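You operate a simulated robot arm through the tools that you are given. There is no shell and no other tool.

You run a simulated robot arm. Do the job below in one go: nothing can be reset, and whatever is moved stays where it is left.

TASK
Take the pressure off the manifold, then lift the cap with the white knob on to the ledge.
Fine: inlet shut, gauge at zero, vent shut again, before the wing nut is loosened; no drips; the other valves and nut stay.

Only the result counts: the job must be done as asked and must still hold three seconds after the hand-in. Knocking over, shifting, dropping, spilling or breaking anything else fails it. A push-on lid holds only when it is set on centred and level and pressed home; a screw cap is set on level and turned clockwise until tight.

THE ROBOT
A 7-joint arm with a two-finger parallel gripper, fixed in place. Base frame: the origin is on the floor under the middle of its stand, x ahead of it, y to its left, z up. Readings come in m, rad, newtons and seconds.
It reaches about 0.91 m from its shoulder. Its first joint turns from -2.897 to 2.897 rad. Payload 3.43 kg.
The tool frame sits at the grasp point between the pads (the TCP): z along the fingers, y along the line on which they close. The tips reach 0.03 m beyond it. The gripper opens to 0.094 m. The fingers are 0.028 m wide and 0.01 m thick; the gripper's body (0.05 by 0.096 m) begins 0.055 m behind the TCP.
Orientation is that of the tool frame in the base frame, as [roll, pitch, yaw] about the fixed x, y, z axes, in that order (R = Rz(yaw) Ry(pitch) Rx(roll)). With the fingers straight down and closing along the base's y, the tool's x points along the base's -x, its y along +y and its z along -z.

THE INTERFACE
- The arm moves only by the tool move_arm. Its argument "moves" is a list of rows, each an object (a shift or turn left out is 0, a gripper value left out holds the last) with "dr": the turn, a rotation vector about the tool's x, y, z in units of 4 degrees (1.0 is 4 degrees), a list of three; "dp": the shift along the tool's x, y, z in units of 20 mm (1.0 is 20 mm), a list of three; "jaw": the opening, from 0 (shut) to 1 (fully open). In form: [{"dr": [ax, ay, az], "dp": [tx, ty, tz], "jaw": jaw}, ...]. A call has 1 to 20 rows; each row shifts and turns the commanded pose from where the row before left it, along the tool's axes as they then stand. A call with a number of a shift or a turn outside -1 to 1 is refused whole. A row lasts 0.2 s, in which the tool goes at most 0.05 m and 0.15 rad; a call with a longer step from one row to the next is refused whole, and so is a gripper value outside its range. A pose out of reach is approached as far as the arm can. The call stops where the force on the tool passes 90 N (or 10 N more than at its start, if that is more) or the arm is blocked; 0.2 s more then pass. The fingers move at their own pace (about 0.045 m/s each) and stop on an object; they squeeze with about 42 N. The grip force told is the motor's: it shows also when the fingers shut on nothing. Time passes only in rows, and 0.2 s behind the last, so rows that do not move let the fingers close. The reply holds the time, the measured pose of the TCP, the force on the tool along the base axes, the opening and the grip force, in the units named above and with some noise, with the torque about the TCP (base axes, N m) and any sound that the robot's microphone picked up, and new pictures: "views" is both (left out), scene, wrist or none.
- Cameras (640 x 400 px; columns grow to the right, rows downward): "scene" is fixed at [0.0503, 0.4987, 1.3064]; the picture's right is [-0.86, -0.52, 0.00], its down [-0.09, 0.14, -0.99] and it looks along [0.51, -0.85, -0.17] (base axes); focal length 342 px, centre (320, 200). "wrist" rides on the gripper at [0.076, 0.014, -0.102] in the tool frame; the picture's right is [-0.18, 0.98, 0.00], its down [-0.75, -0.14, -0.64] and it looks along [-0.63, -0.12, 0.77] (tool axes); focal length 243 px, centre (320, 200).
- slide_trunk(by): slides the trunk up (or, below 0, down) by that many m; the arm rides with it, the base frame stays. It gives what a move gives, with no picture.
- point_at(camera, pixels): for up to 12 pixels [column, row] of the newest picture of that camera ("zoom" is the newest enlarged one), the place [x, y, z] in the base frame of the surface seen there, good to about 0.002 m. The clock stands still meanwhile.
- zoom(camera, box): a new picture of the part [left, top, right, bottom] of that camera's present view, enlarged. The clock stands still meanwhile.
- close_job(): hands the job in; it is judged then, once.

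Unless the task says otherwise, let go and move clear before handing in.

The tools are called after "Emit:" as name(argument=value, ...) on one line, values as JSON. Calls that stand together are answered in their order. move_arm: Moves the arm, as the interface text tells. Its arguments: {"type":"object","properties":{"moves":{"type":"array"},"views":{"type":"string","enum":["both","scene","wrist","none"]}},"required":["moves"]} The other tools are called the same way: slide_trunk (by) moves the trunk up or down; point_at (camera, pixels) gives the place of the surface under pixels of a picture; zoom (camera, box) takes an enlarged picture of a part of a camera's view; close_job () hands the job in.

At the start:

```text
time: 0.0
tcp_pos: [0.3441, -0.3643, 1.2988]
ee_rot: [-3.141, 0.0, 3.141]
ft_force: [0.5, -0.1, -1.0]
moment: [0.02, -0.04, -0.01]
gripper_width: 0.0941
gripper_force: 0.1
trunk travel left (down, up): [-0.475, 0.135]
```

scene: 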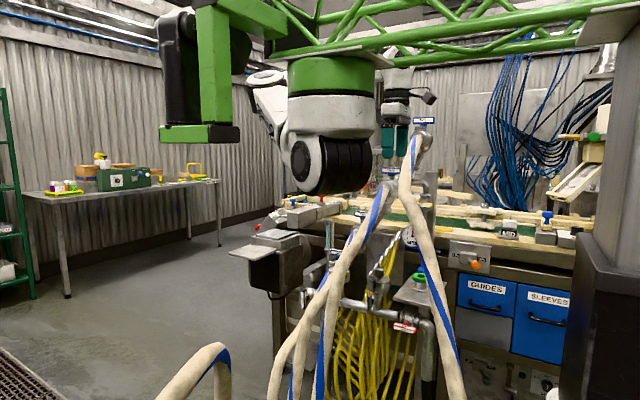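
wrist: 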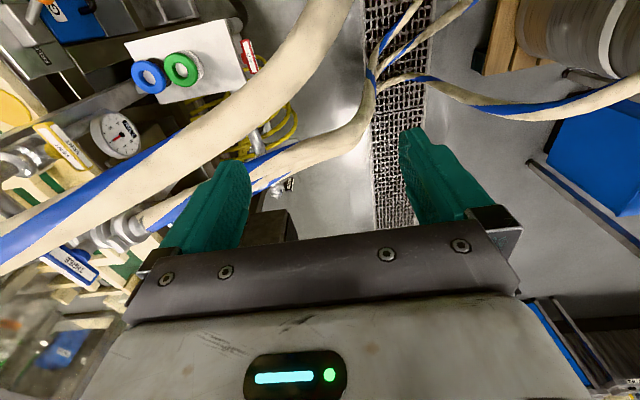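

The scene picture shows a cluttered workshop with hoses in front of a bench around (420,250), and the wrist view shows a gauge at (115,135) and labels near (65,145). I'll zoom in on several parts to understand the layout.

Emit:
zoom(camera="scene", box=[300, 180, 480, 350])

Emit:
zoom(camera="scene", box=[360, 100, 620, 270])

Emit:
zoom(camera="wrist", box=[0, 20, 280, 200])

Emit:
zoom(camera="wrist", box=[0, 200, 200, 400])

```text
2.35 times, centred on (390, 265) of scene
```

zoom: 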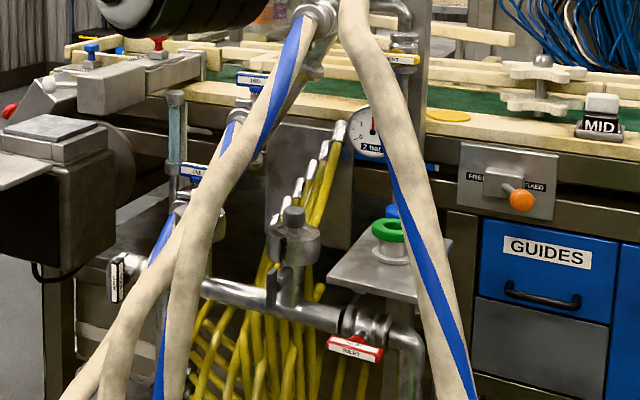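

```text
2.35 times, centred on (490, 185) of scene
```

zoom: 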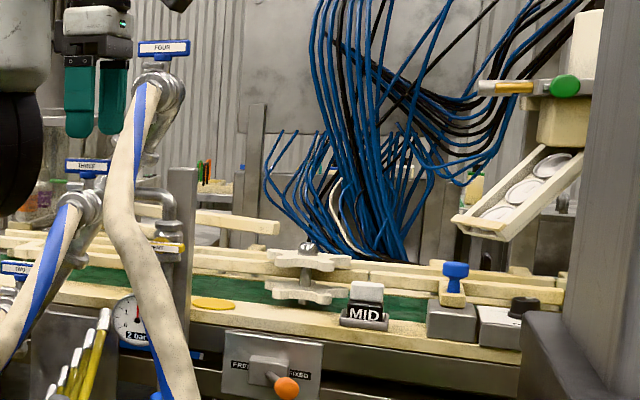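

```text
2.22 times, centred on (140, 110) of wrist
```

zoom: 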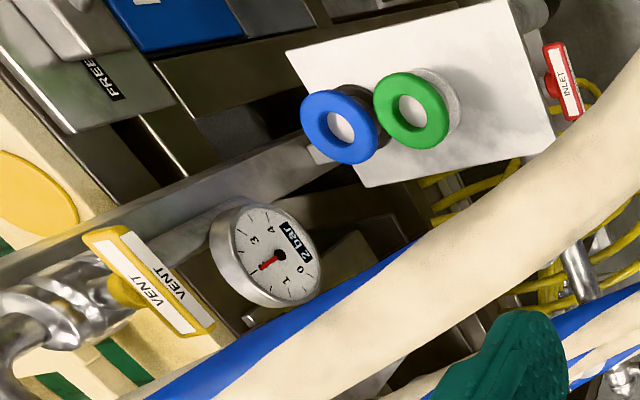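

```text
2.00 times, centred on (100, 300) of wrist
```

zoom: 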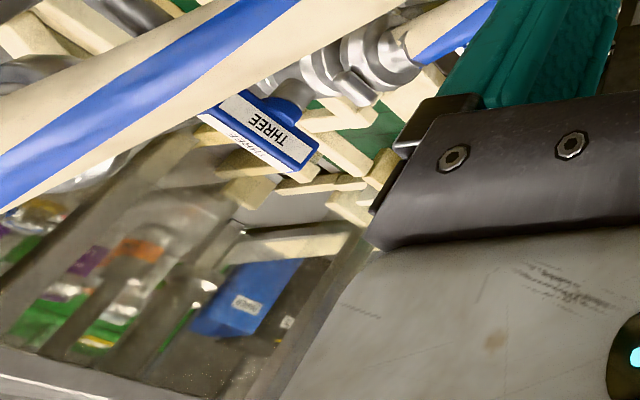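

The gauge reads 2 bar, with a red INLET valve, a yellow VENT, and blue THREE/FOUR handles. I'll locate the key points in 3D.

Emit:
point_at(camera="wrist", pixels=[[115, 135], [148, 76], [181, 68], [249, 56], [65, 145], [75, 264], [215, 50], [135, 45], [235, 95], [155, 98], [30, 165], [300, 50]])

Emit:
point_at(camera="scene", pixels=[[384, 250], [419, 279], [403, 327], [424, 120], [392, 170], [428, 203], [372, 213], [347, 253], [350, 298], [408, 240], [546, 217], [475, 263]])

Emit:
zoom(camera="scene", box=[350, 230, 450, 340])

Emit:
zoom(camera="scene", box=[260, 180, 360, 290])

Emit:
zoom(camera="scene", box=[20, 130, 240, 260])

```text
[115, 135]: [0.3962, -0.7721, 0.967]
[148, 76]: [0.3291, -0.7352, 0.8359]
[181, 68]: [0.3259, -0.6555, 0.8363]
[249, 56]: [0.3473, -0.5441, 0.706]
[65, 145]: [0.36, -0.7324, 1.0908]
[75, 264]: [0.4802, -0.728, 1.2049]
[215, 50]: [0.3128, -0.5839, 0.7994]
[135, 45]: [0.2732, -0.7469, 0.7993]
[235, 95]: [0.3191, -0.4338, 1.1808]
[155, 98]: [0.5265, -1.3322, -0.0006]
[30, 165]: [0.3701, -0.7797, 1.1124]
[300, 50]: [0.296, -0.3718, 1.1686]
```

```text
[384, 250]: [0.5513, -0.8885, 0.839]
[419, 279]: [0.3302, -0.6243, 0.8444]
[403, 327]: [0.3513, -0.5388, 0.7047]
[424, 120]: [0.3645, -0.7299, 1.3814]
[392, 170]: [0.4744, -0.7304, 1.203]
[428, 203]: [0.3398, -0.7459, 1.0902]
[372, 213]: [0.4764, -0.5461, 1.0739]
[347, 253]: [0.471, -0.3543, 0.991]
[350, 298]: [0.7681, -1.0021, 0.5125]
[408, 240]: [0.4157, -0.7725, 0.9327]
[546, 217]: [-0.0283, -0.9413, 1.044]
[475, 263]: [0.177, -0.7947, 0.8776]
```

```text
3.64 times, centred on (400, 285) of scene
```

zoom: 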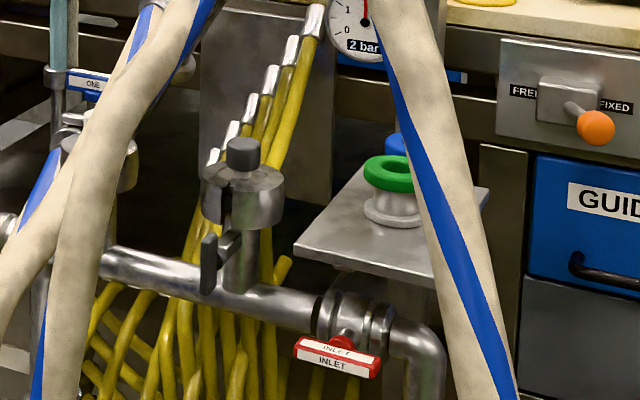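

```text
3.64 times, centred on (310, 235) of scene
```

zoom: 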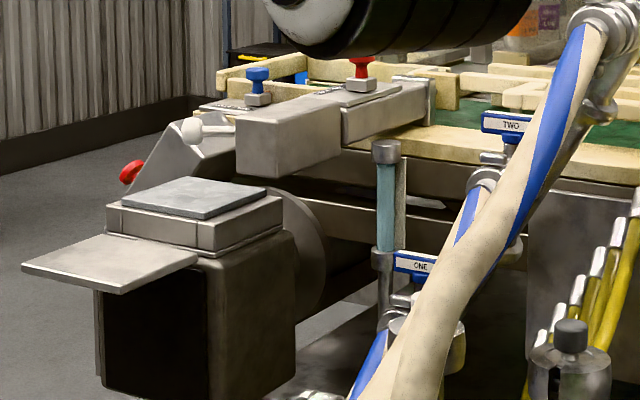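

```text
2.91 times, centred on (130, 195) of scene
```

zoom: 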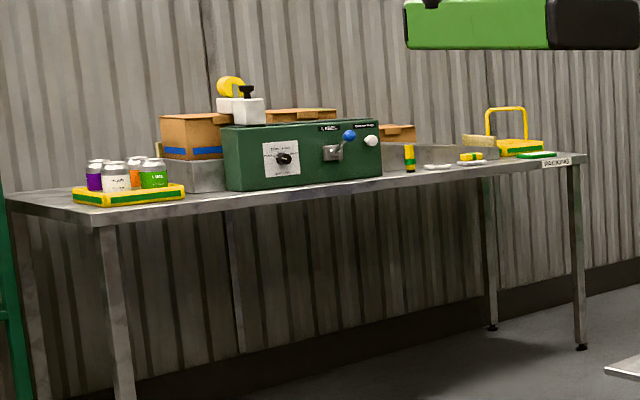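

I see a capped, clamped stub with a dark knob at about (379,272) and an INLET handle at (403,327). I need 3D points on these, and I'll look for the white-knobbed cap.

Emit:
point_at(camera="scene", pixels=[[379, 271], [377, 282], [386, 283], [370, 301], [376, 296], [406, 311], [397, 323], [413, 330], [345, 306], [356, 309], [390, 316], [427, 325]])

Emit:
point_at(camera="scene", pixels=[[338, 252], [329, 300], [340, 270], [347, 273], [333, 225], [333, 260], [312, 305], [418, 295], [395, 295], [445, 290], [405, 160], [400, 190]])

Emit:
zoom(camera="scene", box=[300, 240, 380, 330])

Emit:
zoom(camera="scene", box=[260, 280, 480, 400])

```text
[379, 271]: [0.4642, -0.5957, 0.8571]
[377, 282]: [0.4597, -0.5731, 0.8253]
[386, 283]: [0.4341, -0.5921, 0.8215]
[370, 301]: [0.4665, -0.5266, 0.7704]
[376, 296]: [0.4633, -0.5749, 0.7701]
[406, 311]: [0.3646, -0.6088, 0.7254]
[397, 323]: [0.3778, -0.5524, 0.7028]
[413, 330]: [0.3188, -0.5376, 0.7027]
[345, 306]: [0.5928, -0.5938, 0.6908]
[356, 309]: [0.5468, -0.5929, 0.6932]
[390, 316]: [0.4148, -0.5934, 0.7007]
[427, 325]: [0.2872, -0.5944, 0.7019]
```

```text
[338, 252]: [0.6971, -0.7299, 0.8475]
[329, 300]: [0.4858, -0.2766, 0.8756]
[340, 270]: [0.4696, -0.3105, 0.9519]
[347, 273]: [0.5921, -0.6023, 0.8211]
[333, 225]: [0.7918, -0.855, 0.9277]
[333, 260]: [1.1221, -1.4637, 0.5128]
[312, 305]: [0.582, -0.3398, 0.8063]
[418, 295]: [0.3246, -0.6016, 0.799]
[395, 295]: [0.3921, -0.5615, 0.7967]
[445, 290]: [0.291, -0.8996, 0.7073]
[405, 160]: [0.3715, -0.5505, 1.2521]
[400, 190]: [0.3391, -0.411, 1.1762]
```

```text
4.44 times, centred on (340, 285) of scene
```

zoom: 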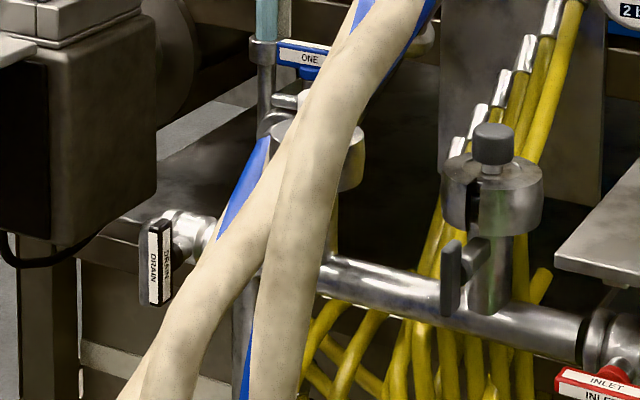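

```text
2.91 times, centred on (370, 340) of scene
```

zoom: 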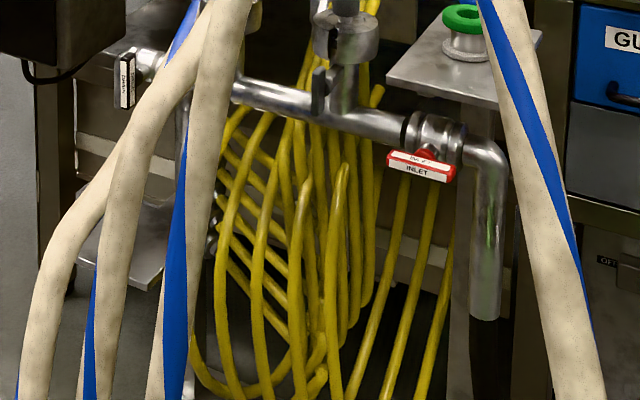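

The manifold pipe runs along x at y≈-0.595, z≈0.69, with the dark-knob cap at x≈0.46 and another stub (probably the white knob) at x≈0.61 hidden behind the hoses. Now I'll map the hoses in 3D.

Emit:
point_at(camera="wrist", pixels=[[60, 215], [130, 170], [200, 125], [270, 80], [320, 30], [345, 5], [140, 215], [220, 190], [300, 155], [350, 120], [372, 70], [400, 35]])

Emit:
point_at(camera="wrist", pixels=[[430, 20], [470, 8], [400, 80], [450, 90], [520, 110], [580, 105], [630, 85], [275, 185], [260, 200], [270, 250], [360, 85], [385, 65]])

Emit:
point_at(camera="scene", pixels=[[408, 170], [412, 210], [420, 250], [430, 290], [440, 340], [452, 390], [378, 210], [360, 240], [340, 270], [325, 300], [310, 330], [290, 370]])

Emit:
point_at(camera="scene", pixels=[[330, 330], [325, 370], [300, 390], [345, 240], [335, 265], [220, 350], [190, 380], [350, 270], [335, 310], [375, 225], [282, 390], [320, 395]])

```text
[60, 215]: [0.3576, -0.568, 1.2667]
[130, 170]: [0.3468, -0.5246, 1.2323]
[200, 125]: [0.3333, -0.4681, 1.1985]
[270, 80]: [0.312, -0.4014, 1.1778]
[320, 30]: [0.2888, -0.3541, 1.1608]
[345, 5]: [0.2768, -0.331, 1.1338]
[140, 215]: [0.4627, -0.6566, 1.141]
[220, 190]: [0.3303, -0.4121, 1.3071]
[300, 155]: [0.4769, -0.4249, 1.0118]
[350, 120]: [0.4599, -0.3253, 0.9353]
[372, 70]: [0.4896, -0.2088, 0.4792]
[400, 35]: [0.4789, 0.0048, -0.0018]
```

```text
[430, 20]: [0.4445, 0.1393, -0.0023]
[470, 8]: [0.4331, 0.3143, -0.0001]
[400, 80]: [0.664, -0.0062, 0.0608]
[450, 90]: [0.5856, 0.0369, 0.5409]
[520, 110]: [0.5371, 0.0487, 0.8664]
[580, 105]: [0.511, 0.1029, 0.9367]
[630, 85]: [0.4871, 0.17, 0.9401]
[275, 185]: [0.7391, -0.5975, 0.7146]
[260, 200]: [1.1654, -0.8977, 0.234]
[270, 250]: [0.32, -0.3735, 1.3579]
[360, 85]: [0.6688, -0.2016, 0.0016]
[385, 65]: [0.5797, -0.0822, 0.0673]
```

```text
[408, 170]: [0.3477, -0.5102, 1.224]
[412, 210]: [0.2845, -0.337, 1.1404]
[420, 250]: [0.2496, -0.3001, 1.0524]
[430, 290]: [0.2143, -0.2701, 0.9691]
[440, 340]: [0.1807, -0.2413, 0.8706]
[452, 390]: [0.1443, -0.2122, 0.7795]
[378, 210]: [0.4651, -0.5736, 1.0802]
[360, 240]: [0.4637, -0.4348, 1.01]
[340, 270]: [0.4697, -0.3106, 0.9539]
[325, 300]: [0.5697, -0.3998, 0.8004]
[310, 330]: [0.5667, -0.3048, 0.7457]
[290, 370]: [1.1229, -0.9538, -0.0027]
```

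```text
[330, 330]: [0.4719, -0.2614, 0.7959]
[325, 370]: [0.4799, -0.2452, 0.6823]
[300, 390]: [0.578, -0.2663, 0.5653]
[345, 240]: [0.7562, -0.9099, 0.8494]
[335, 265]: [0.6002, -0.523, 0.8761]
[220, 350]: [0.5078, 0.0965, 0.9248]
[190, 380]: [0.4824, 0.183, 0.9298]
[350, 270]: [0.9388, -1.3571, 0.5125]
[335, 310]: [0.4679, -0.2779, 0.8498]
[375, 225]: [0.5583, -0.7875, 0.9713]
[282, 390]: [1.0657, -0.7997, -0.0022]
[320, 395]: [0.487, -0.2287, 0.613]
```

Hose FOUR passes from (0.35,-0.51,1.22) down to (0.14,-0.21,0.78), and THREE and TWO run at x≈0.47 and x≈0.58. I'll turn the hand 80° about its own axis so that the wrist camera looks toward the manifold.

Emit:
move_arm(moves=[{"dr": [0, 0, 1]}, {"dr": [0, 0, 1]}, {"dr": [0, 0, 1]}, {"dr": [0, 0, 1]}, {"dr": [0, 0, 1]}, {"dr": [0, 0, 1]}, {"dr": [0, 0, 1]}, {"dr": [0, 0, 1]}, {"dr": [0, 0, 1]}, {"dr": [0, 0, 1]}, {"dr": [0, 0, 1]}, {"dr": [0, 0, 1]}, {"dr": [0, 0, 1]}, {"dr": [0, 0, 1]}, {"dr": [0, 0, 1]}, {"dr": [0, 0, 1]}, {"dr": [0, 0, 1]}, {"dr": [0, 0, 1]}, {"dr": [0, 0, 1]}, {"dr": [0, 0, 1]}], views="both")

```text
time: 4.2
tcp_pos: [0.3433, -0.3652, 1.3003]
ee_rot: [3.141, 0.0, 1.745]
ft_force: [-0.3, -0.5, -0.3]
moment: [-0.03, 0.01, 0.0]
gripper_width: 0.0942
gripper_force: 0.1
trunk travel left (down, up): [-0.475, 0.135]
```

scene: 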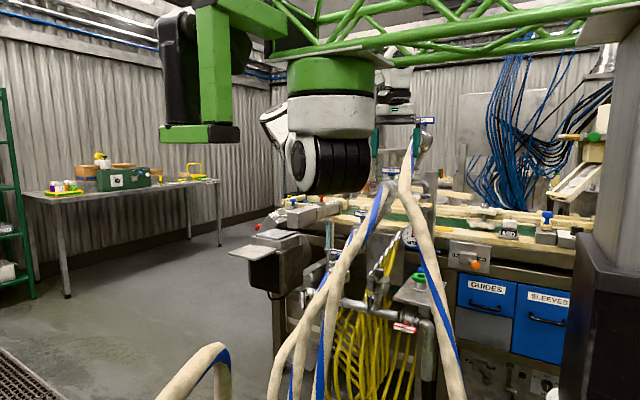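
wrist: 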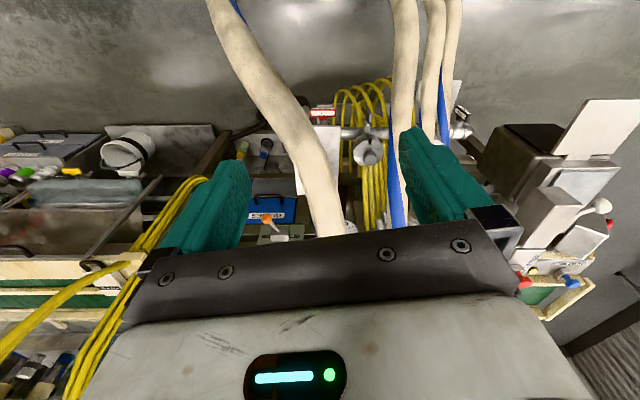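

The wrist view now shows the manifold from above: INLET (322,112), a cap at (368,152), the hoses, and DRAIN near (460,125). Zooming in and locating things.

Emit:
zoom(camera="wrist", box=[290, 70, 490, 200])

Emit:
zoom(camera="wrist", box=[220, 100, 360, 250])

Emit:
point_at(camera="scene", pixels=[[330, 75], [335, 165], [335, 115], [275, 125], [395, 95], [220, 60], [205, 135], [300, 165], [350, 50], [440, 45]])

Emit:
point_at(camera="wrist", pixels=[[368, 152], [322, 112], [345, 132], [380, 130], [405, 120], [405, 60], [430, 60], [450, 60], [460, 130], [290, 110], [330, 180], [398, 30]])

```text
3.08 times, centred on (390, 135) of wrist
```

zoom: 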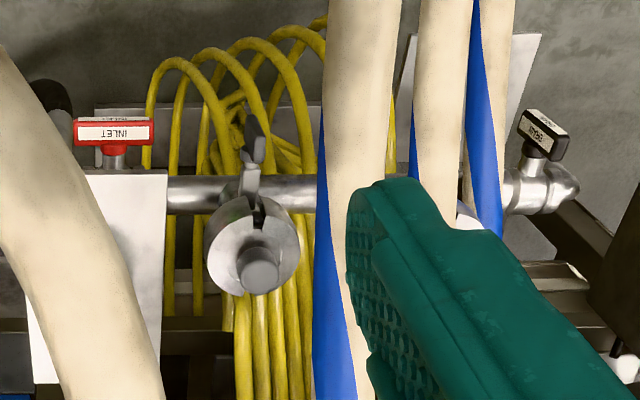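

```text
2.67 times, centred on (290, 175) of wrist
```

zoom: 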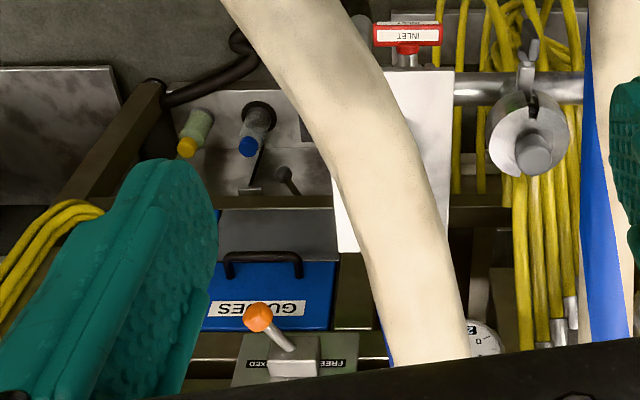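

```text
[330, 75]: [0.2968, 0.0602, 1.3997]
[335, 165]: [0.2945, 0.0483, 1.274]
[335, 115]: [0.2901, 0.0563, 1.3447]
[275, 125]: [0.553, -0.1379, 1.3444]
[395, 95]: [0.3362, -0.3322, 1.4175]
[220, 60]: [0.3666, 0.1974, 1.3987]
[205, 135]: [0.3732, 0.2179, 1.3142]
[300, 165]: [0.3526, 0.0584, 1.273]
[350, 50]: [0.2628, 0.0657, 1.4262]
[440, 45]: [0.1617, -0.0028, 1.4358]
```

```text
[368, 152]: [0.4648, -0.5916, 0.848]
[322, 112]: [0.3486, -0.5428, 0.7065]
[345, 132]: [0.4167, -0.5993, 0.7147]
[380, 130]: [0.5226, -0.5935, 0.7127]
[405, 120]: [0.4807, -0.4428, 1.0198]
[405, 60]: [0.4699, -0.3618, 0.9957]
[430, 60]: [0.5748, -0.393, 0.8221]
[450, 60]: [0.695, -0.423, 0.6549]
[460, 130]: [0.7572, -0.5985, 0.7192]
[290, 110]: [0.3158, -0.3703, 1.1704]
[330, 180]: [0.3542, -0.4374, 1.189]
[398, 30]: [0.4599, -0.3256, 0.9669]
```

The arm hangs from a boom near (0.3, 0, 1.3). I need closer looks at the vent, the gauge and the second stub. Zooming in on the scene view.

Emit:
zoom(camera="scene", box=[380, 170, 450, 260])

Emit:
zoom(camera="scene", box=[380, 100, 460, 180])

Emit:
zoom(camera="scene", box=[325, 245, 365, 295])

Emit:
zoom(camera="scene", box=[360, 260, 400, 320])

Emit:
zoom(camera="scene", box=[380, 295, 450, 345])

```text
4.44 times, centred on (415, 215) of scene
```

zoom: 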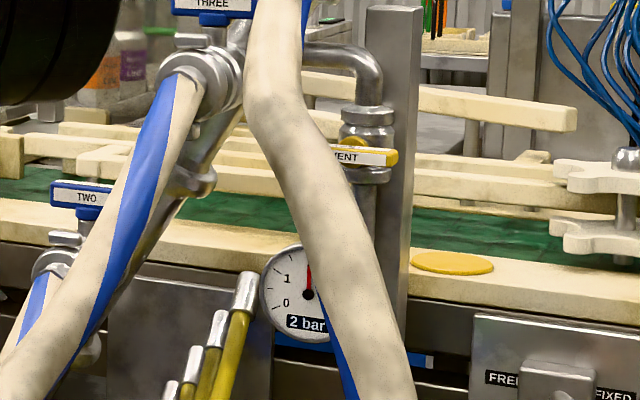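

```text
5.00 times, centred on (420, 140) of scene
```

zoom: 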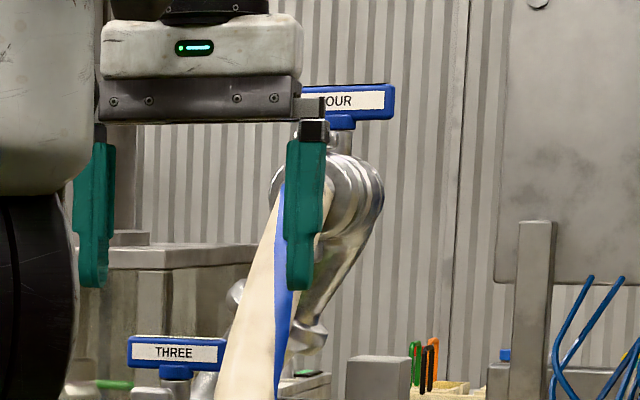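

```text
8.00 times, centred on (345, 270) of scene
```

zoom: 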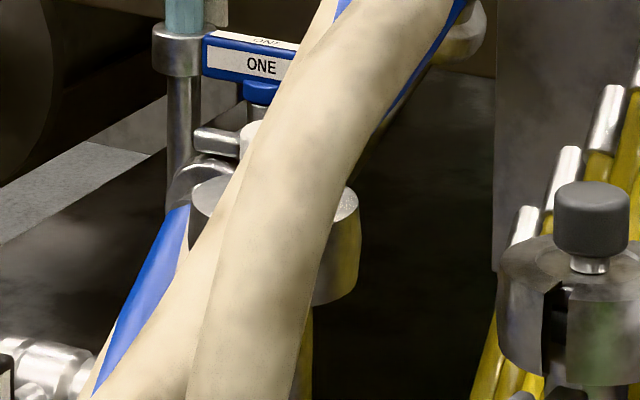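

```text
6.67 times, centred on (380, 290) of scene
```

zoom: 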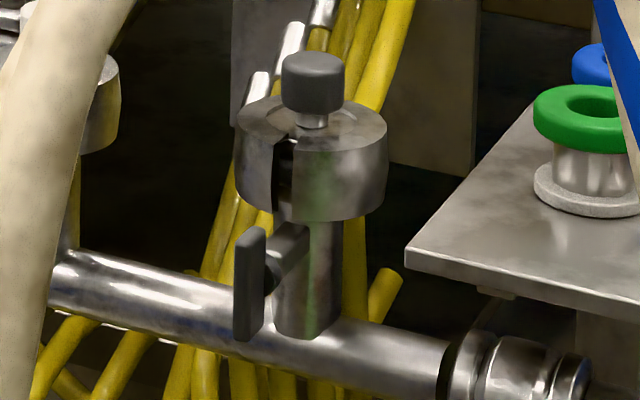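

```text
8.00 times, centred on (415, 320) of scene
```

zoom: 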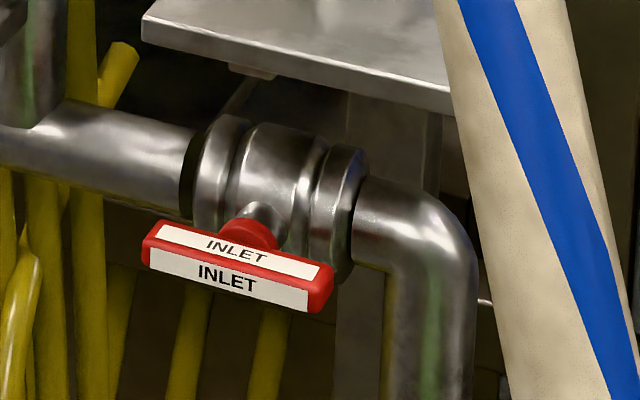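

The caps are skirted with a slot at the front and a T-shaped wing nut sticking out on the +y side. I'll probe the partly hidden second cap and the handle ends.

Emit:
point_at(camera="scene", pixels=[[336, 262], [335.5, 261], [331, 270], [348, 276], [346, 268], [337, 262.5], [336, 265], [338, 280], [336, 275], [332, 258], [342, 258], [345, 262]])

Emit:
point_at(camera="wrist", pixels=[[443, 139], [440, 142], [425, 60], [432, 90], [436, 120], [447, 100], [452, 140], [300, 200], [310, 215], [318, 130], [340, 130], [340, 190]])

Emit:
zoom(camera="wrist", box=[400, 80, 480, 160])

```text
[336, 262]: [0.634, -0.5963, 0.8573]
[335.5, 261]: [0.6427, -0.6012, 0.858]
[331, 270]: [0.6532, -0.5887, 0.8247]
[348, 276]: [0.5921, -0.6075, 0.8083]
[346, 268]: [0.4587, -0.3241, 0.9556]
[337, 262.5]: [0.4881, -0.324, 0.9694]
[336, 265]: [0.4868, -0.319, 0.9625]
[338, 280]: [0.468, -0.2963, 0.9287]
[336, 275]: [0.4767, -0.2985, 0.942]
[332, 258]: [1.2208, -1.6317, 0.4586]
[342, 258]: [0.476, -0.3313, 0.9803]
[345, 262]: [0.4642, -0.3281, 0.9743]
```

```text
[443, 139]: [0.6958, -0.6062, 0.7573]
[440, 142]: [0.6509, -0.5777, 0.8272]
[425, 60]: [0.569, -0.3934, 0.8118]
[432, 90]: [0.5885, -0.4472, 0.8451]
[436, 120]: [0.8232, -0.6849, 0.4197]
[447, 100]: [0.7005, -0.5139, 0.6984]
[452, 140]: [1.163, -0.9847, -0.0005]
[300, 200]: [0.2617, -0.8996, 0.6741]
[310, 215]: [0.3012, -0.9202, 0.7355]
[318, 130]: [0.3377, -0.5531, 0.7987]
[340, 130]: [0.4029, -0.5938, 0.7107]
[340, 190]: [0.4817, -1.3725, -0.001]
```

```text
5.00 times, centred on (440, 120) of wrist
```

zoom: 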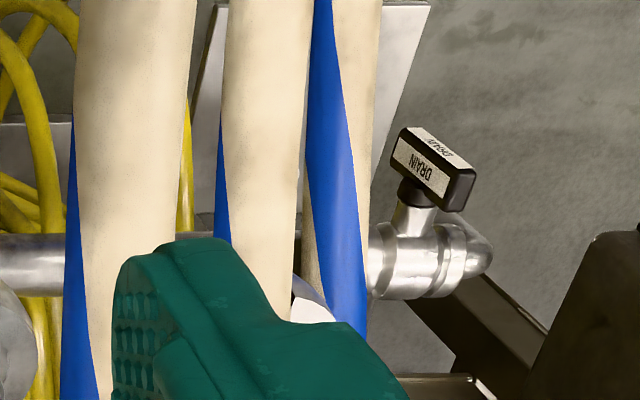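

The white knob shows at (336,262) → (0.634,-0.596,0.857), so the target cap is near x≈0.627, y≈-0.60, partly under hose TWO. I'll finish the turn and move the hand to x≈0.6 at the same height to look down on it.

Emit:
move_arm(moves=[{"dr": [0, 0, 1]}, {"dr": [0, 0, 1]}, {"dr": [0, 0, 0.5]}, {"dp": [0, 1, 0]}, {"dp": [0, 1, 0]}, {"dp": [0, 1, 0]}, {"dp": [0, 1, 0]}, {"dp": [0, 1, 0]}, {"dp": [0, 1, 0]}, {"dp": [0, 1, 0]}, {"dp": [0, 1, 0]}, {"dp": [0, 1, 0]}, {"dp": [0, 1, 0]}, {"dp": [0, 1, 0]}, {"dp": [0, 1, 0]}, {"dp": [0, 1, 0]}, {"dp": [0, 1, 0]}], views="both")

```text
time: 7.8
tcp_pos: [0.6233, -0.365, 1.3]
ee_rot: [3.141, 0.0, 1.57]
ft_force: [0.4, 0.0, 0.6]
moment: [0.01, -0.03, -0.02]
gripper_width: 0.0942
gripper_force: 0.0
trunk travel left (down, up): [-0.475, 0.135]
```

scene: 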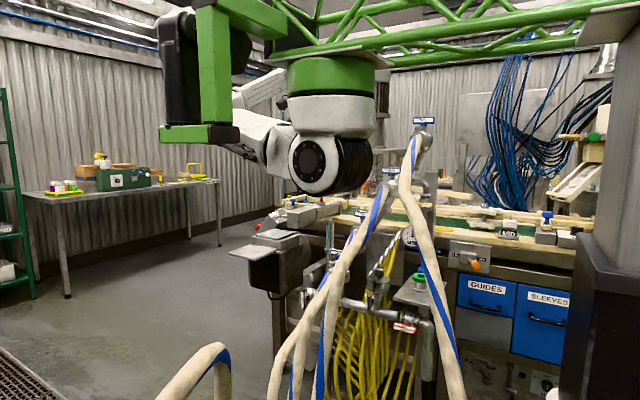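
wrist: 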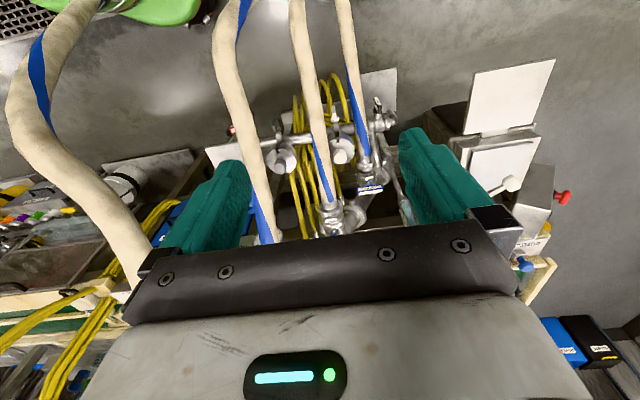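

Now the white-knob cap is visible at about (342,150) beside hose TWO. Zooming in and locating it along with hose TWO.

Emit:
zoom(camera="wrist", box=[260, 80, 400, 240])

Emit:
zoom(camera="wrist", box=[300, 110, 380, 190])

Emit:
point_at(camera="wrist", pixels=[[345, 155], [345, 145], [337, 132], [336, 155], [312, 110], [318, 140], [323, 165], [328, 190], [305, 70], [297, 30], [352, 150], [343, 162]])

```text
2.50 times, centred on (330, 160) of wrist
```

zoom: 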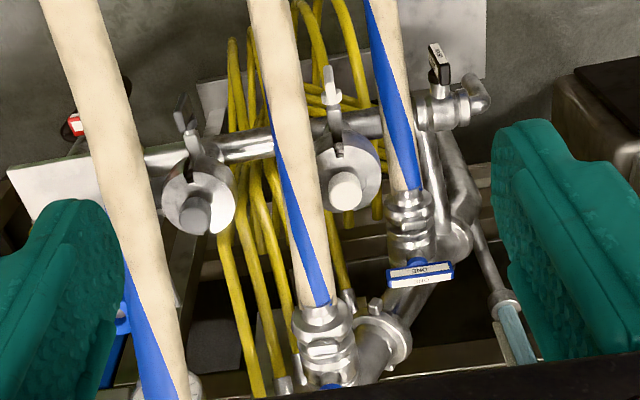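

```text
5.00 times, centred on (340, 150) of wrist
```

zoom: 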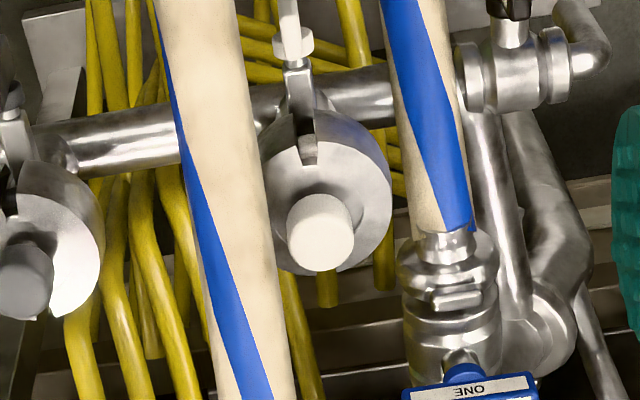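

```text
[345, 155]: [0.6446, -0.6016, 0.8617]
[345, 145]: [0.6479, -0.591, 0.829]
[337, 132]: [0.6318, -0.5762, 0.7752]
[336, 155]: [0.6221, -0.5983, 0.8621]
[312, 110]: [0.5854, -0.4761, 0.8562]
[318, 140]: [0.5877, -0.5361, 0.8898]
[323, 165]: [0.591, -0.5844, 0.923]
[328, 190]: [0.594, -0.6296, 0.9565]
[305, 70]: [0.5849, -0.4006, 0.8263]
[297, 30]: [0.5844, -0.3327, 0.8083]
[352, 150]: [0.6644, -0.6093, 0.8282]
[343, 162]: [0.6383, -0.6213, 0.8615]
```

The white knob is at (340,153) → about (0.633,-0.604,0.862), and hose TWO's edge (x≈0.61) overhangs the cap's near side. Now I'll locate the candidate ledges and hose ONE.

Emit:
point_at(camera="wrist", pixels=[[380, 90], [392, 75], [365, 75], [215, 155], [225, 150], [510, 90], [555, 62], [470, 130], [345, 30], [352, 80], [360, 120], [366, 150]])

Emit:
point_at(camera="scene", pixels=[[305, 352], [290, 350], [262, 252], [230, 252], [295, 262], [275, 235], [390, 299], [437, 283], [412, 300], [405, 296], [424, 277], [416, 272]])

Emit:
zoom(camera="scene", box=[220, 220, 320, 300])

Emit:
zoom(camera="wrist", box=[400, 40, 620, 300])

Emit:
zoom(camera="scene", box=[260, 320, 420, 400])

```text
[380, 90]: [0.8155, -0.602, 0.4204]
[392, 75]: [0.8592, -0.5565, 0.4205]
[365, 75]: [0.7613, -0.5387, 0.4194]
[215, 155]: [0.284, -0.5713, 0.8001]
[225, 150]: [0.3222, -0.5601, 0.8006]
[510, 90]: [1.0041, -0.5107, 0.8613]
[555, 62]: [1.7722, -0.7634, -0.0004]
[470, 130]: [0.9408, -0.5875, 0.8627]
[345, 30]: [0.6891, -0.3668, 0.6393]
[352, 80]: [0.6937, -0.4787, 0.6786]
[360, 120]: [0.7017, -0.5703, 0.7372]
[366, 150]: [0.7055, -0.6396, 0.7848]
```

```text
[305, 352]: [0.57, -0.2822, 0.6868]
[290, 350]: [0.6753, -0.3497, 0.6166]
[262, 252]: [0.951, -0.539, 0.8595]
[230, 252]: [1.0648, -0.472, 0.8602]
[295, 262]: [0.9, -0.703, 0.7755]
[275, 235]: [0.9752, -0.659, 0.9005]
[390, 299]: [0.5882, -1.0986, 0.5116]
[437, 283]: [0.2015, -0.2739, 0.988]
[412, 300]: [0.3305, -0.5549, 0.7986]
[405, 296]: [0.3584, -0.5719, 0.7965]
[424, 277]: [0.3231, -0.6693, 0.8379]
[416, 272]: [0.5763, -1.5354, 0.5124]
```

```text
5.00 times, centred on (270, 260) of scene
```

zoom: 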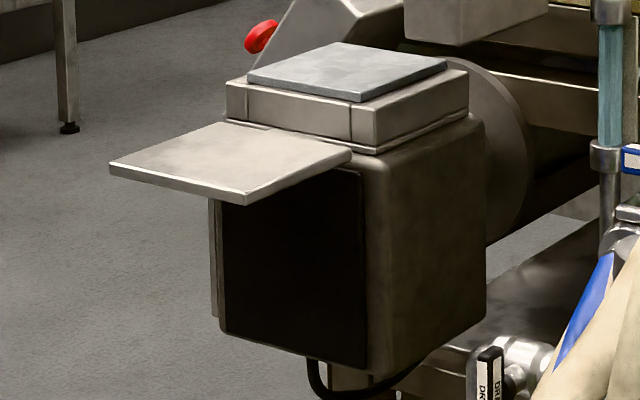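

```text
1.54 times, centred on (510, 170) of wrist
```

zoom: 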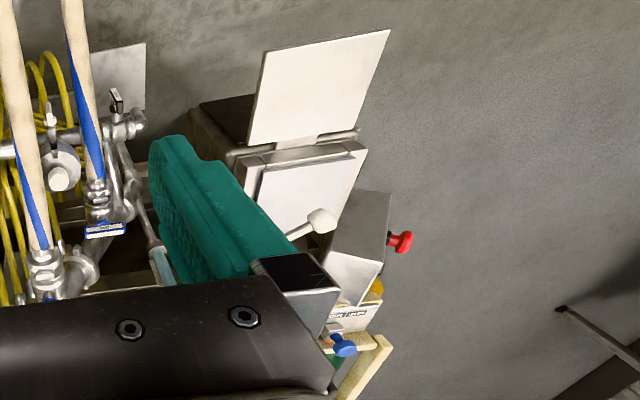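

```text
4.00 times, centred on (340, 360) of scene
```

zoom: 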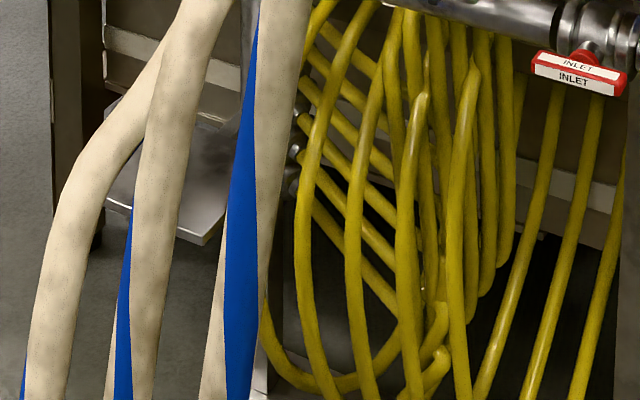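

The plate with the blue and green rings at (0.28–0.39, -0.56…-0.77, 0.80) next to the manifold is the ledge; I need a clear view of it and of the vent. Moving the hand back to x≈0.2 at the same height.

Emit:
move_arm(moves=[{"dp": [-0.1, -1, 0]}, {"dp": [-0.1, -1, 0]}, {"dp": [-0.1, -1, 0]}, {"dp": [-0.1, -1, 0]}, {"dp": [-0.1, -1, 0]}, {"dp": [-0.1, -1, 0]}, {"dp": [-0.1, -1, 0]}, {"dp": [-0.1, -1, 0]}, {"dp": [-0.1, -1, 0]}, {"dp": [-0.1, -1, 0]}, {"dp": [-0.1, -1, 0]}, {"dp": [-0.1, -1, 0]}, {"dp": [-0.1, -1, 0]}, {"dp": [-0.1, -1, 0]}, {"dp": [-0.1, -1, 0]}, {"dp": [-0.1, -1, 0]}, {"dp": [-0.1, -1, 0]}, {"dp": [-0.1, -1, 0]}, {"dp": [-0.1, -1, 0]}, {"dp": [-0.1, -1, 0]}], views="both")

```text
time: 12.0
tcp_pos: [0.2239, -0.4048, 1.2983]
ee_rot: [-3.142, 0.001, 1.57]
ft_force: [0.1, 0.0, -0.1]
moment: [0.0, -0.01, -0.02]
gripper_width: 0.094
gripper_force: 0.2
trunk travel left (down, up): [-0.475, 0.135]
```

scene: 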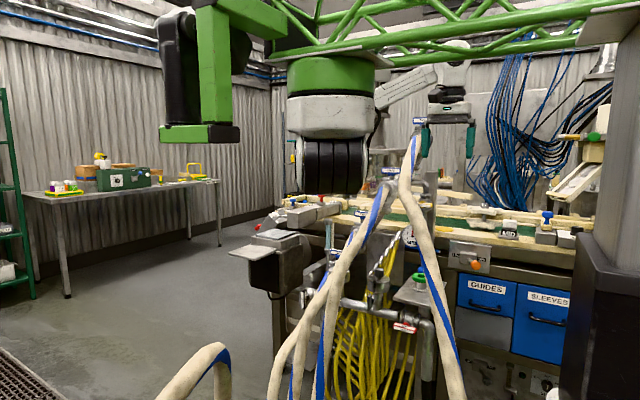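
wrist: 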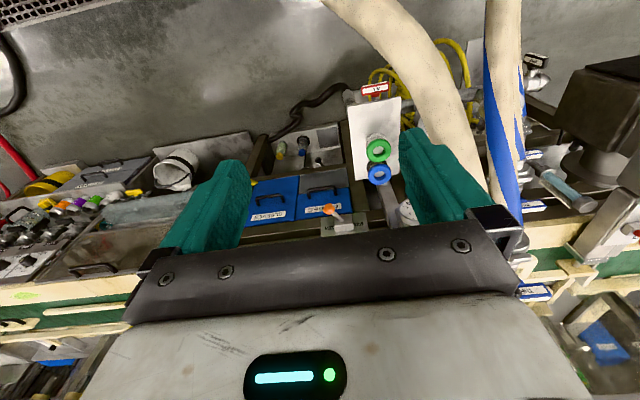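

The ledge shows at (375,135) with green (378,150) and blue (379,173) rings. Zooming and measuring its corners.

Emit:
zoom(camera="wrist", box=[330, 75, 430, 215])

Emit:
point_at(camera="wrist", pixels=[[347, 107], [401, 98], [356, 178], [399, 140], [378, 150], [379, 173], [375, 105], [360, 120], [395, 120], [362, 160], [365, 91], [385, 88]])

Emit:
zoom(camera="wrist", box=[360, 150, 460, 230])

```text
2.86 times, centred on (380, 145) of wrist
```

zoom: 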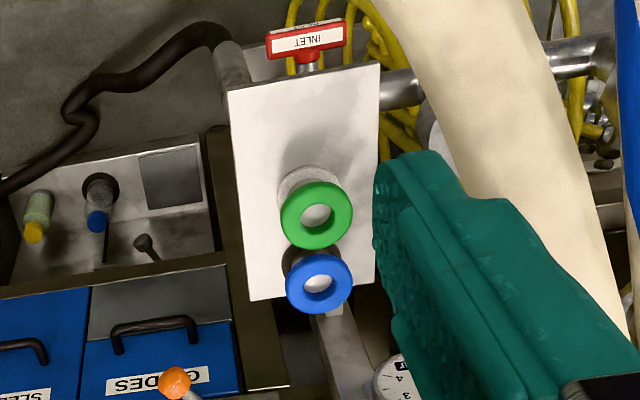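

```text
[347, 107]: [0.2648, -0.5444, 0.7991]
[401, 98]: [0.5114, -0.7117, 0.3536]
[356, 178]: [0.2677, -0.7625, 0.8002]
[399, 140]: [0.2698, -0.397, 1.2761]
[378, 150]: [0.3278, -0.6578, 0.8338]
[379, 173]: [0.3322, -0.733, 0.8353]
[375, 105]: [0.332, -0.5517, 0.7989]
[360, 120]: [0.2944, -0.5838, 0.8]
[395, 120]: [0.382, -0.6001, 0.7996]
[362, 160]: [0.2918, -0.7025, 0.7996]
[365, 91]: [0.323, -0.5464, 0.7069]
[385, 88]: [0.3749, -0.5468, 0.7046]
```

```text
5.00 times, centred on (410, 190) of wrist
```

zoom: 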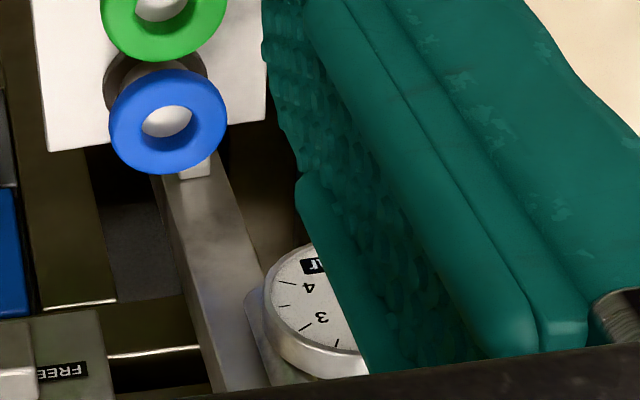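

The ledge spans x 0.262–0.40, y -0.54…-0.77 at z 0.80, with spools at (0.328,-0.657) and (0.332,-0.733); its front part (y≈-0.58) is free. Next I move to (0.355,-0.25,1.30), in front of the hoses, on the way to the inlet.

Emit:
move_arm(moves=[{"dp": [0.97, 0.82, 0], "jaw": 0.6}, {"dp": [0.97, 0.82, 0]}, {"dp": [0.97, 0.82, 0]}, {"dp": [0.97, 0.82, 0]}, {"dp": [0.97, 0.82, 0]}, {"dp": [0.97, 0.82, 0]}, {"dp": [0.97, 0.82, 0]}, {"dp": [0.97, 0.82, 0]}, {"dp": [0, 0, 1]}, {"dp": [0, 0, 1]}, {"dp": [0, 0, 1]}, {"dp": [0, 0, 1]}, {"dp": [0, 0, 1]}], views="both")

```text
time: 14.8
tcp_pos: [0.3564, -0.2497, 1.1988]
ee_rot: [3.141, 0.0, 1.573]
ft_force: [-0.2, 0.2, 0.2]
moment: [0.0, 0.02, 0.01]
gripper_width: 0.0562
gripper_force: 0.1
trunk travel left (down, up): [-0.475, 0.135]
```

scene: 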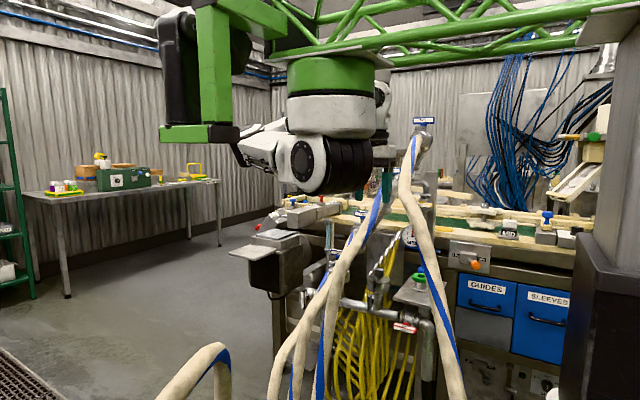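
wrist: 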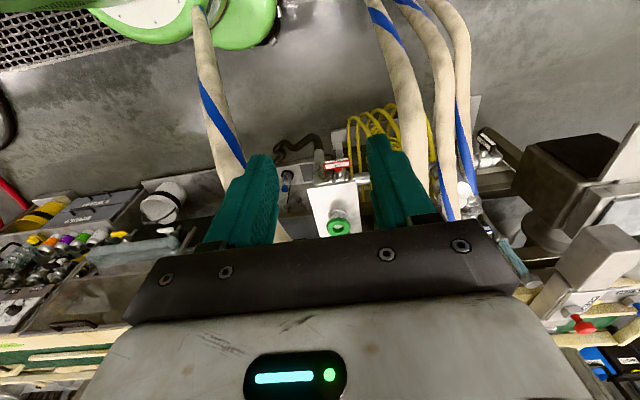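

The gap between hose FOUR (215,90) and THREE (400,80) is clear under the hand, and the elbow sits safely at +x. I descend straight down to z≈0.80.

Emit:
move_arm(moves=[{"dp": [0, 0, 1]}, {"dp": [0, 0, 1]}, {"dp": [0, 0, 1]}, {"dp": [0, 0, 1]}, {"dp": [0, 0, 1]}, {"dp": [0, 0, 1]}, {"dp": [0, 0, 1]}, {"dp": [0, 0, 1]}, {"dp": [0, 0, 1]}, {"dp": [0, 0, 1]}], views="both")

```text
time: 17.0
tcp_pos: [0.3552, -0.2496, 0.9998]
ee_rot: [3.141, 0.001, 1.572]
ft_force: [0.1, 0.2, 0.6]
moment: [0.0, 0.02, -0.04]
gripper_width: 0.0561
gripper_force: 0.2
trunk travel left (down, up): [-0.475, 0.135]
```

scene: 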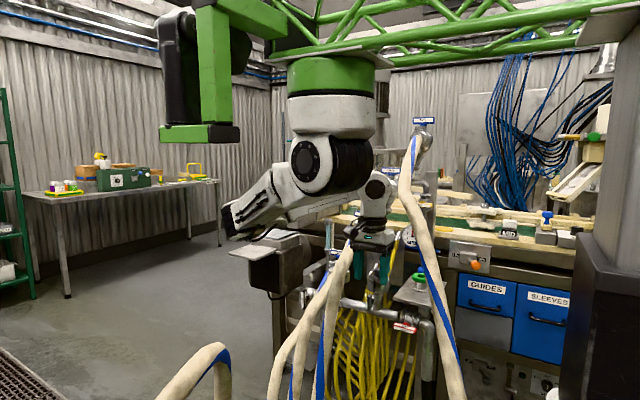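
wrist: 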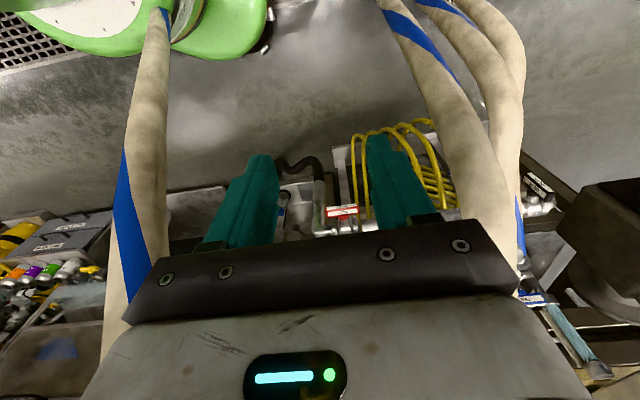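

The hand is between the hoses; the elbow now hangs at left (235,215). I'll check where the elbow and forearm are relative to the hose arch.

Emit:
point_at(camera="scene", pixels=[[240, 215], [260, 200], [230, 235], [310, 210], [335, 205], [375, 190], [345, 215], [375, 240], [210, 350], [160, 395], [315, 165], [350, 165]])

Emit:
zoom(camera="scene", box=[210, 60, 430, 280])

```text
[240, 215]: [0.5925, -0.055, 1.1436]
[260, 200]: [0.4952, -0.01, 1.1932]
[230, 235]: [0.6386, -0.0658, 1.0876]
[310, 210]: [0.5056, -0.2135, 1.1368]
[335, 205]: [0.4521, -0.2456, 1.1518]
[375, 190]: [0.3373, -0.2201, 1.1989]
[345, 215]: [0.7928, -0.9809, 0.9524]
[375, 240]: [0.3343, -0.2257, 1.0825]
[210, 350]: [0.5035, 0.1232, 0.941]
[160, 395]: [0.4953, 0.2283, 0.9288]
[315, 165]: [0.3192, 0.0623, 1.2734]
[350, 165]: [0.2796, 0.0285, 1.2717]
```

```text
1.82 times, centred on (320, 170) of scene
```

zoom: 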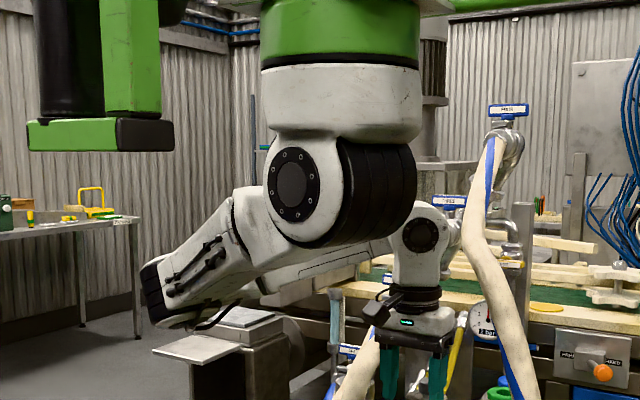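

The elbow is around (0.64,-0.07,1.1), clear of the arch. Now I'll swing the hand from pointing down toward pointing at -y while lowering the wrist, first half.

Emit:
move_arm(moves=[{"dr": [0, -1, 0], "dp": [-0.733, 0, 0.999]}, {"dr": [0, -1, 0], "dp": [-0.663, 0, 0.995]}, {"dr": [0, -1, 0], "dp": [-0.594, 0, 0.985]}, {"dr": [0, -1, 0], "dp": [-0.526, 0, 0.97]}, {"dr": [0, -1, 0], "dp": [-0.459, 0, 0.951]}, {"dr": [0, -1, 0], "dp": [-0.393, 0, 0.927]}, {"dr": [0, -1, 0], "dp": [-0.33, 0, 0.899]}, {"dr": [0, -1, 0], "dp": [-0.268, 0, 0.866]}, {"dr": [0, -1, 0], "dp": [-0.209, 0, 0.829]}, {"dr": [0, -1, 0], "dp": [-0.152, 0, 0.788]}, {"dr": [0, -1, 0], "dp": [-0.099, 0, 0.743]}], views="both")

```text
time: 19.4
tcp_pos: [0.3546, -0.3984, 0.8368]
ee_rot: [3.141, 0.77, 1.571]
ft_force: [-0.4, -1.1, -0.3]
moment: [-0.01, 0.03, 0.03]
gripper_width: 0.0563
gripper_force: 0.1
trunk travel left (down, up): [-0.475, 0.135]
```

scene: 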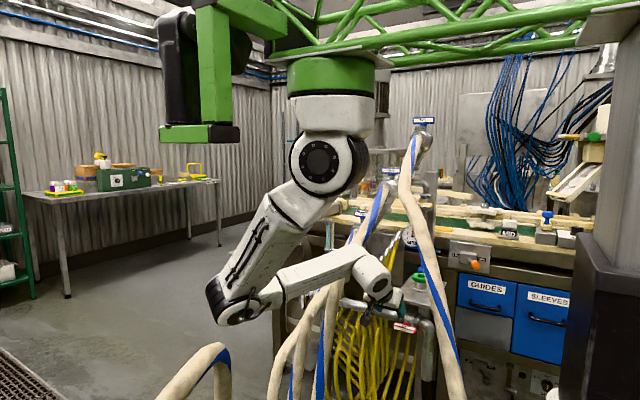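
wrist: 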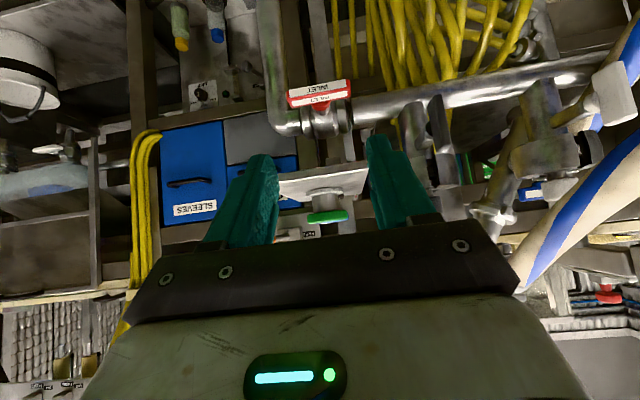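

The elbow has dropped to (240,295) in the scene; I'll check its clearance to the hoses and the arch before going on.

Emit:
point_at(camera="scene", pixels=[[225, 300], [245, 310], [265, 295], [300, 275], [340, 265], [375, 280], [275, 225], [235, 320], [320, 280], [215, 285], [380, 300], [355, 258]])

Emit:
zoom(camera="scene", box=[190, 180, 440, 350])

Emit:
zoom(camera="wrist", box=[240, 40, 440, 240])

```text
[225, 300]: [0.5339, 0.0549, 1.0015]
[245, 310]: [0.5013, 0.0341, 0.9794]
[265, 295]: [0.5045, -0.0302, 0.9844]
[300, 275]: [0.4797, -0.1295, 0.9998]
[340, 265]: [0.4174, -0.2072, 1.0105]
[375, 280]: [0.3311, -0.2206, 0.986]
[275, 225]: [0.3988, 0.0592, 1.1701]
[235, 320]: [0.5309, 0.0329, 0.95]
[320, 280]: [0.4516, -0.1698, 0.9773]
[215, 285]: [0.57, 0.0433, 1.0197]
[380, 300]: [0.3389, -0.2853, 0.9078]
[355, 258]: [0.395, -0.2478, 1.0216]
```

```text
2.35 times, centred on (315, 265) of scene
```

zoom: 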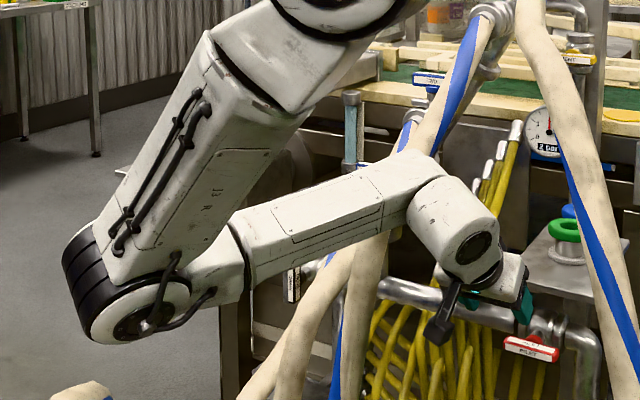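

```text
2.00 times, centred on (340, 140) of wrist
```

zoom: 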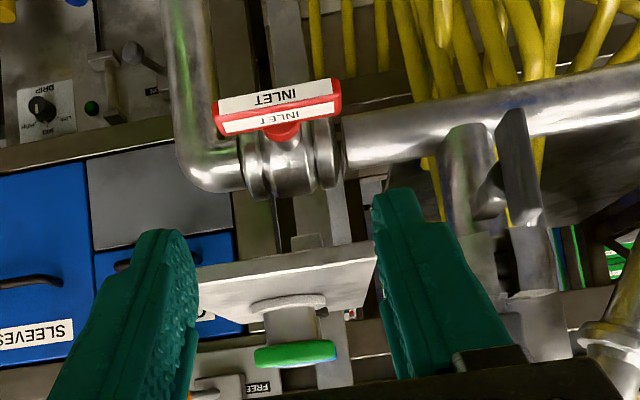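

The elbow's underside at (0.53,0.03,0.95) is close above the hose arch (0.51,0.10,0.93). I'll raise the trunk 0.12 m first so that the elbow stays clear while the arm stretches out.

Emit:
slide_trunk(by=0.12)

```text
time: 20.9
tcp_pos: [0.3546, -0.3974, 0.9571]
ee_rot: [3.141, 0.767, 1.571]
ft_force: [0.4, -0.1, 1.3]
moment: [-0.04, 0.01, 0.02]
gripper_width: 0.0563
gripper_force: 0.0
trunk travel left (down, up): [-0.595, 0.015]
```

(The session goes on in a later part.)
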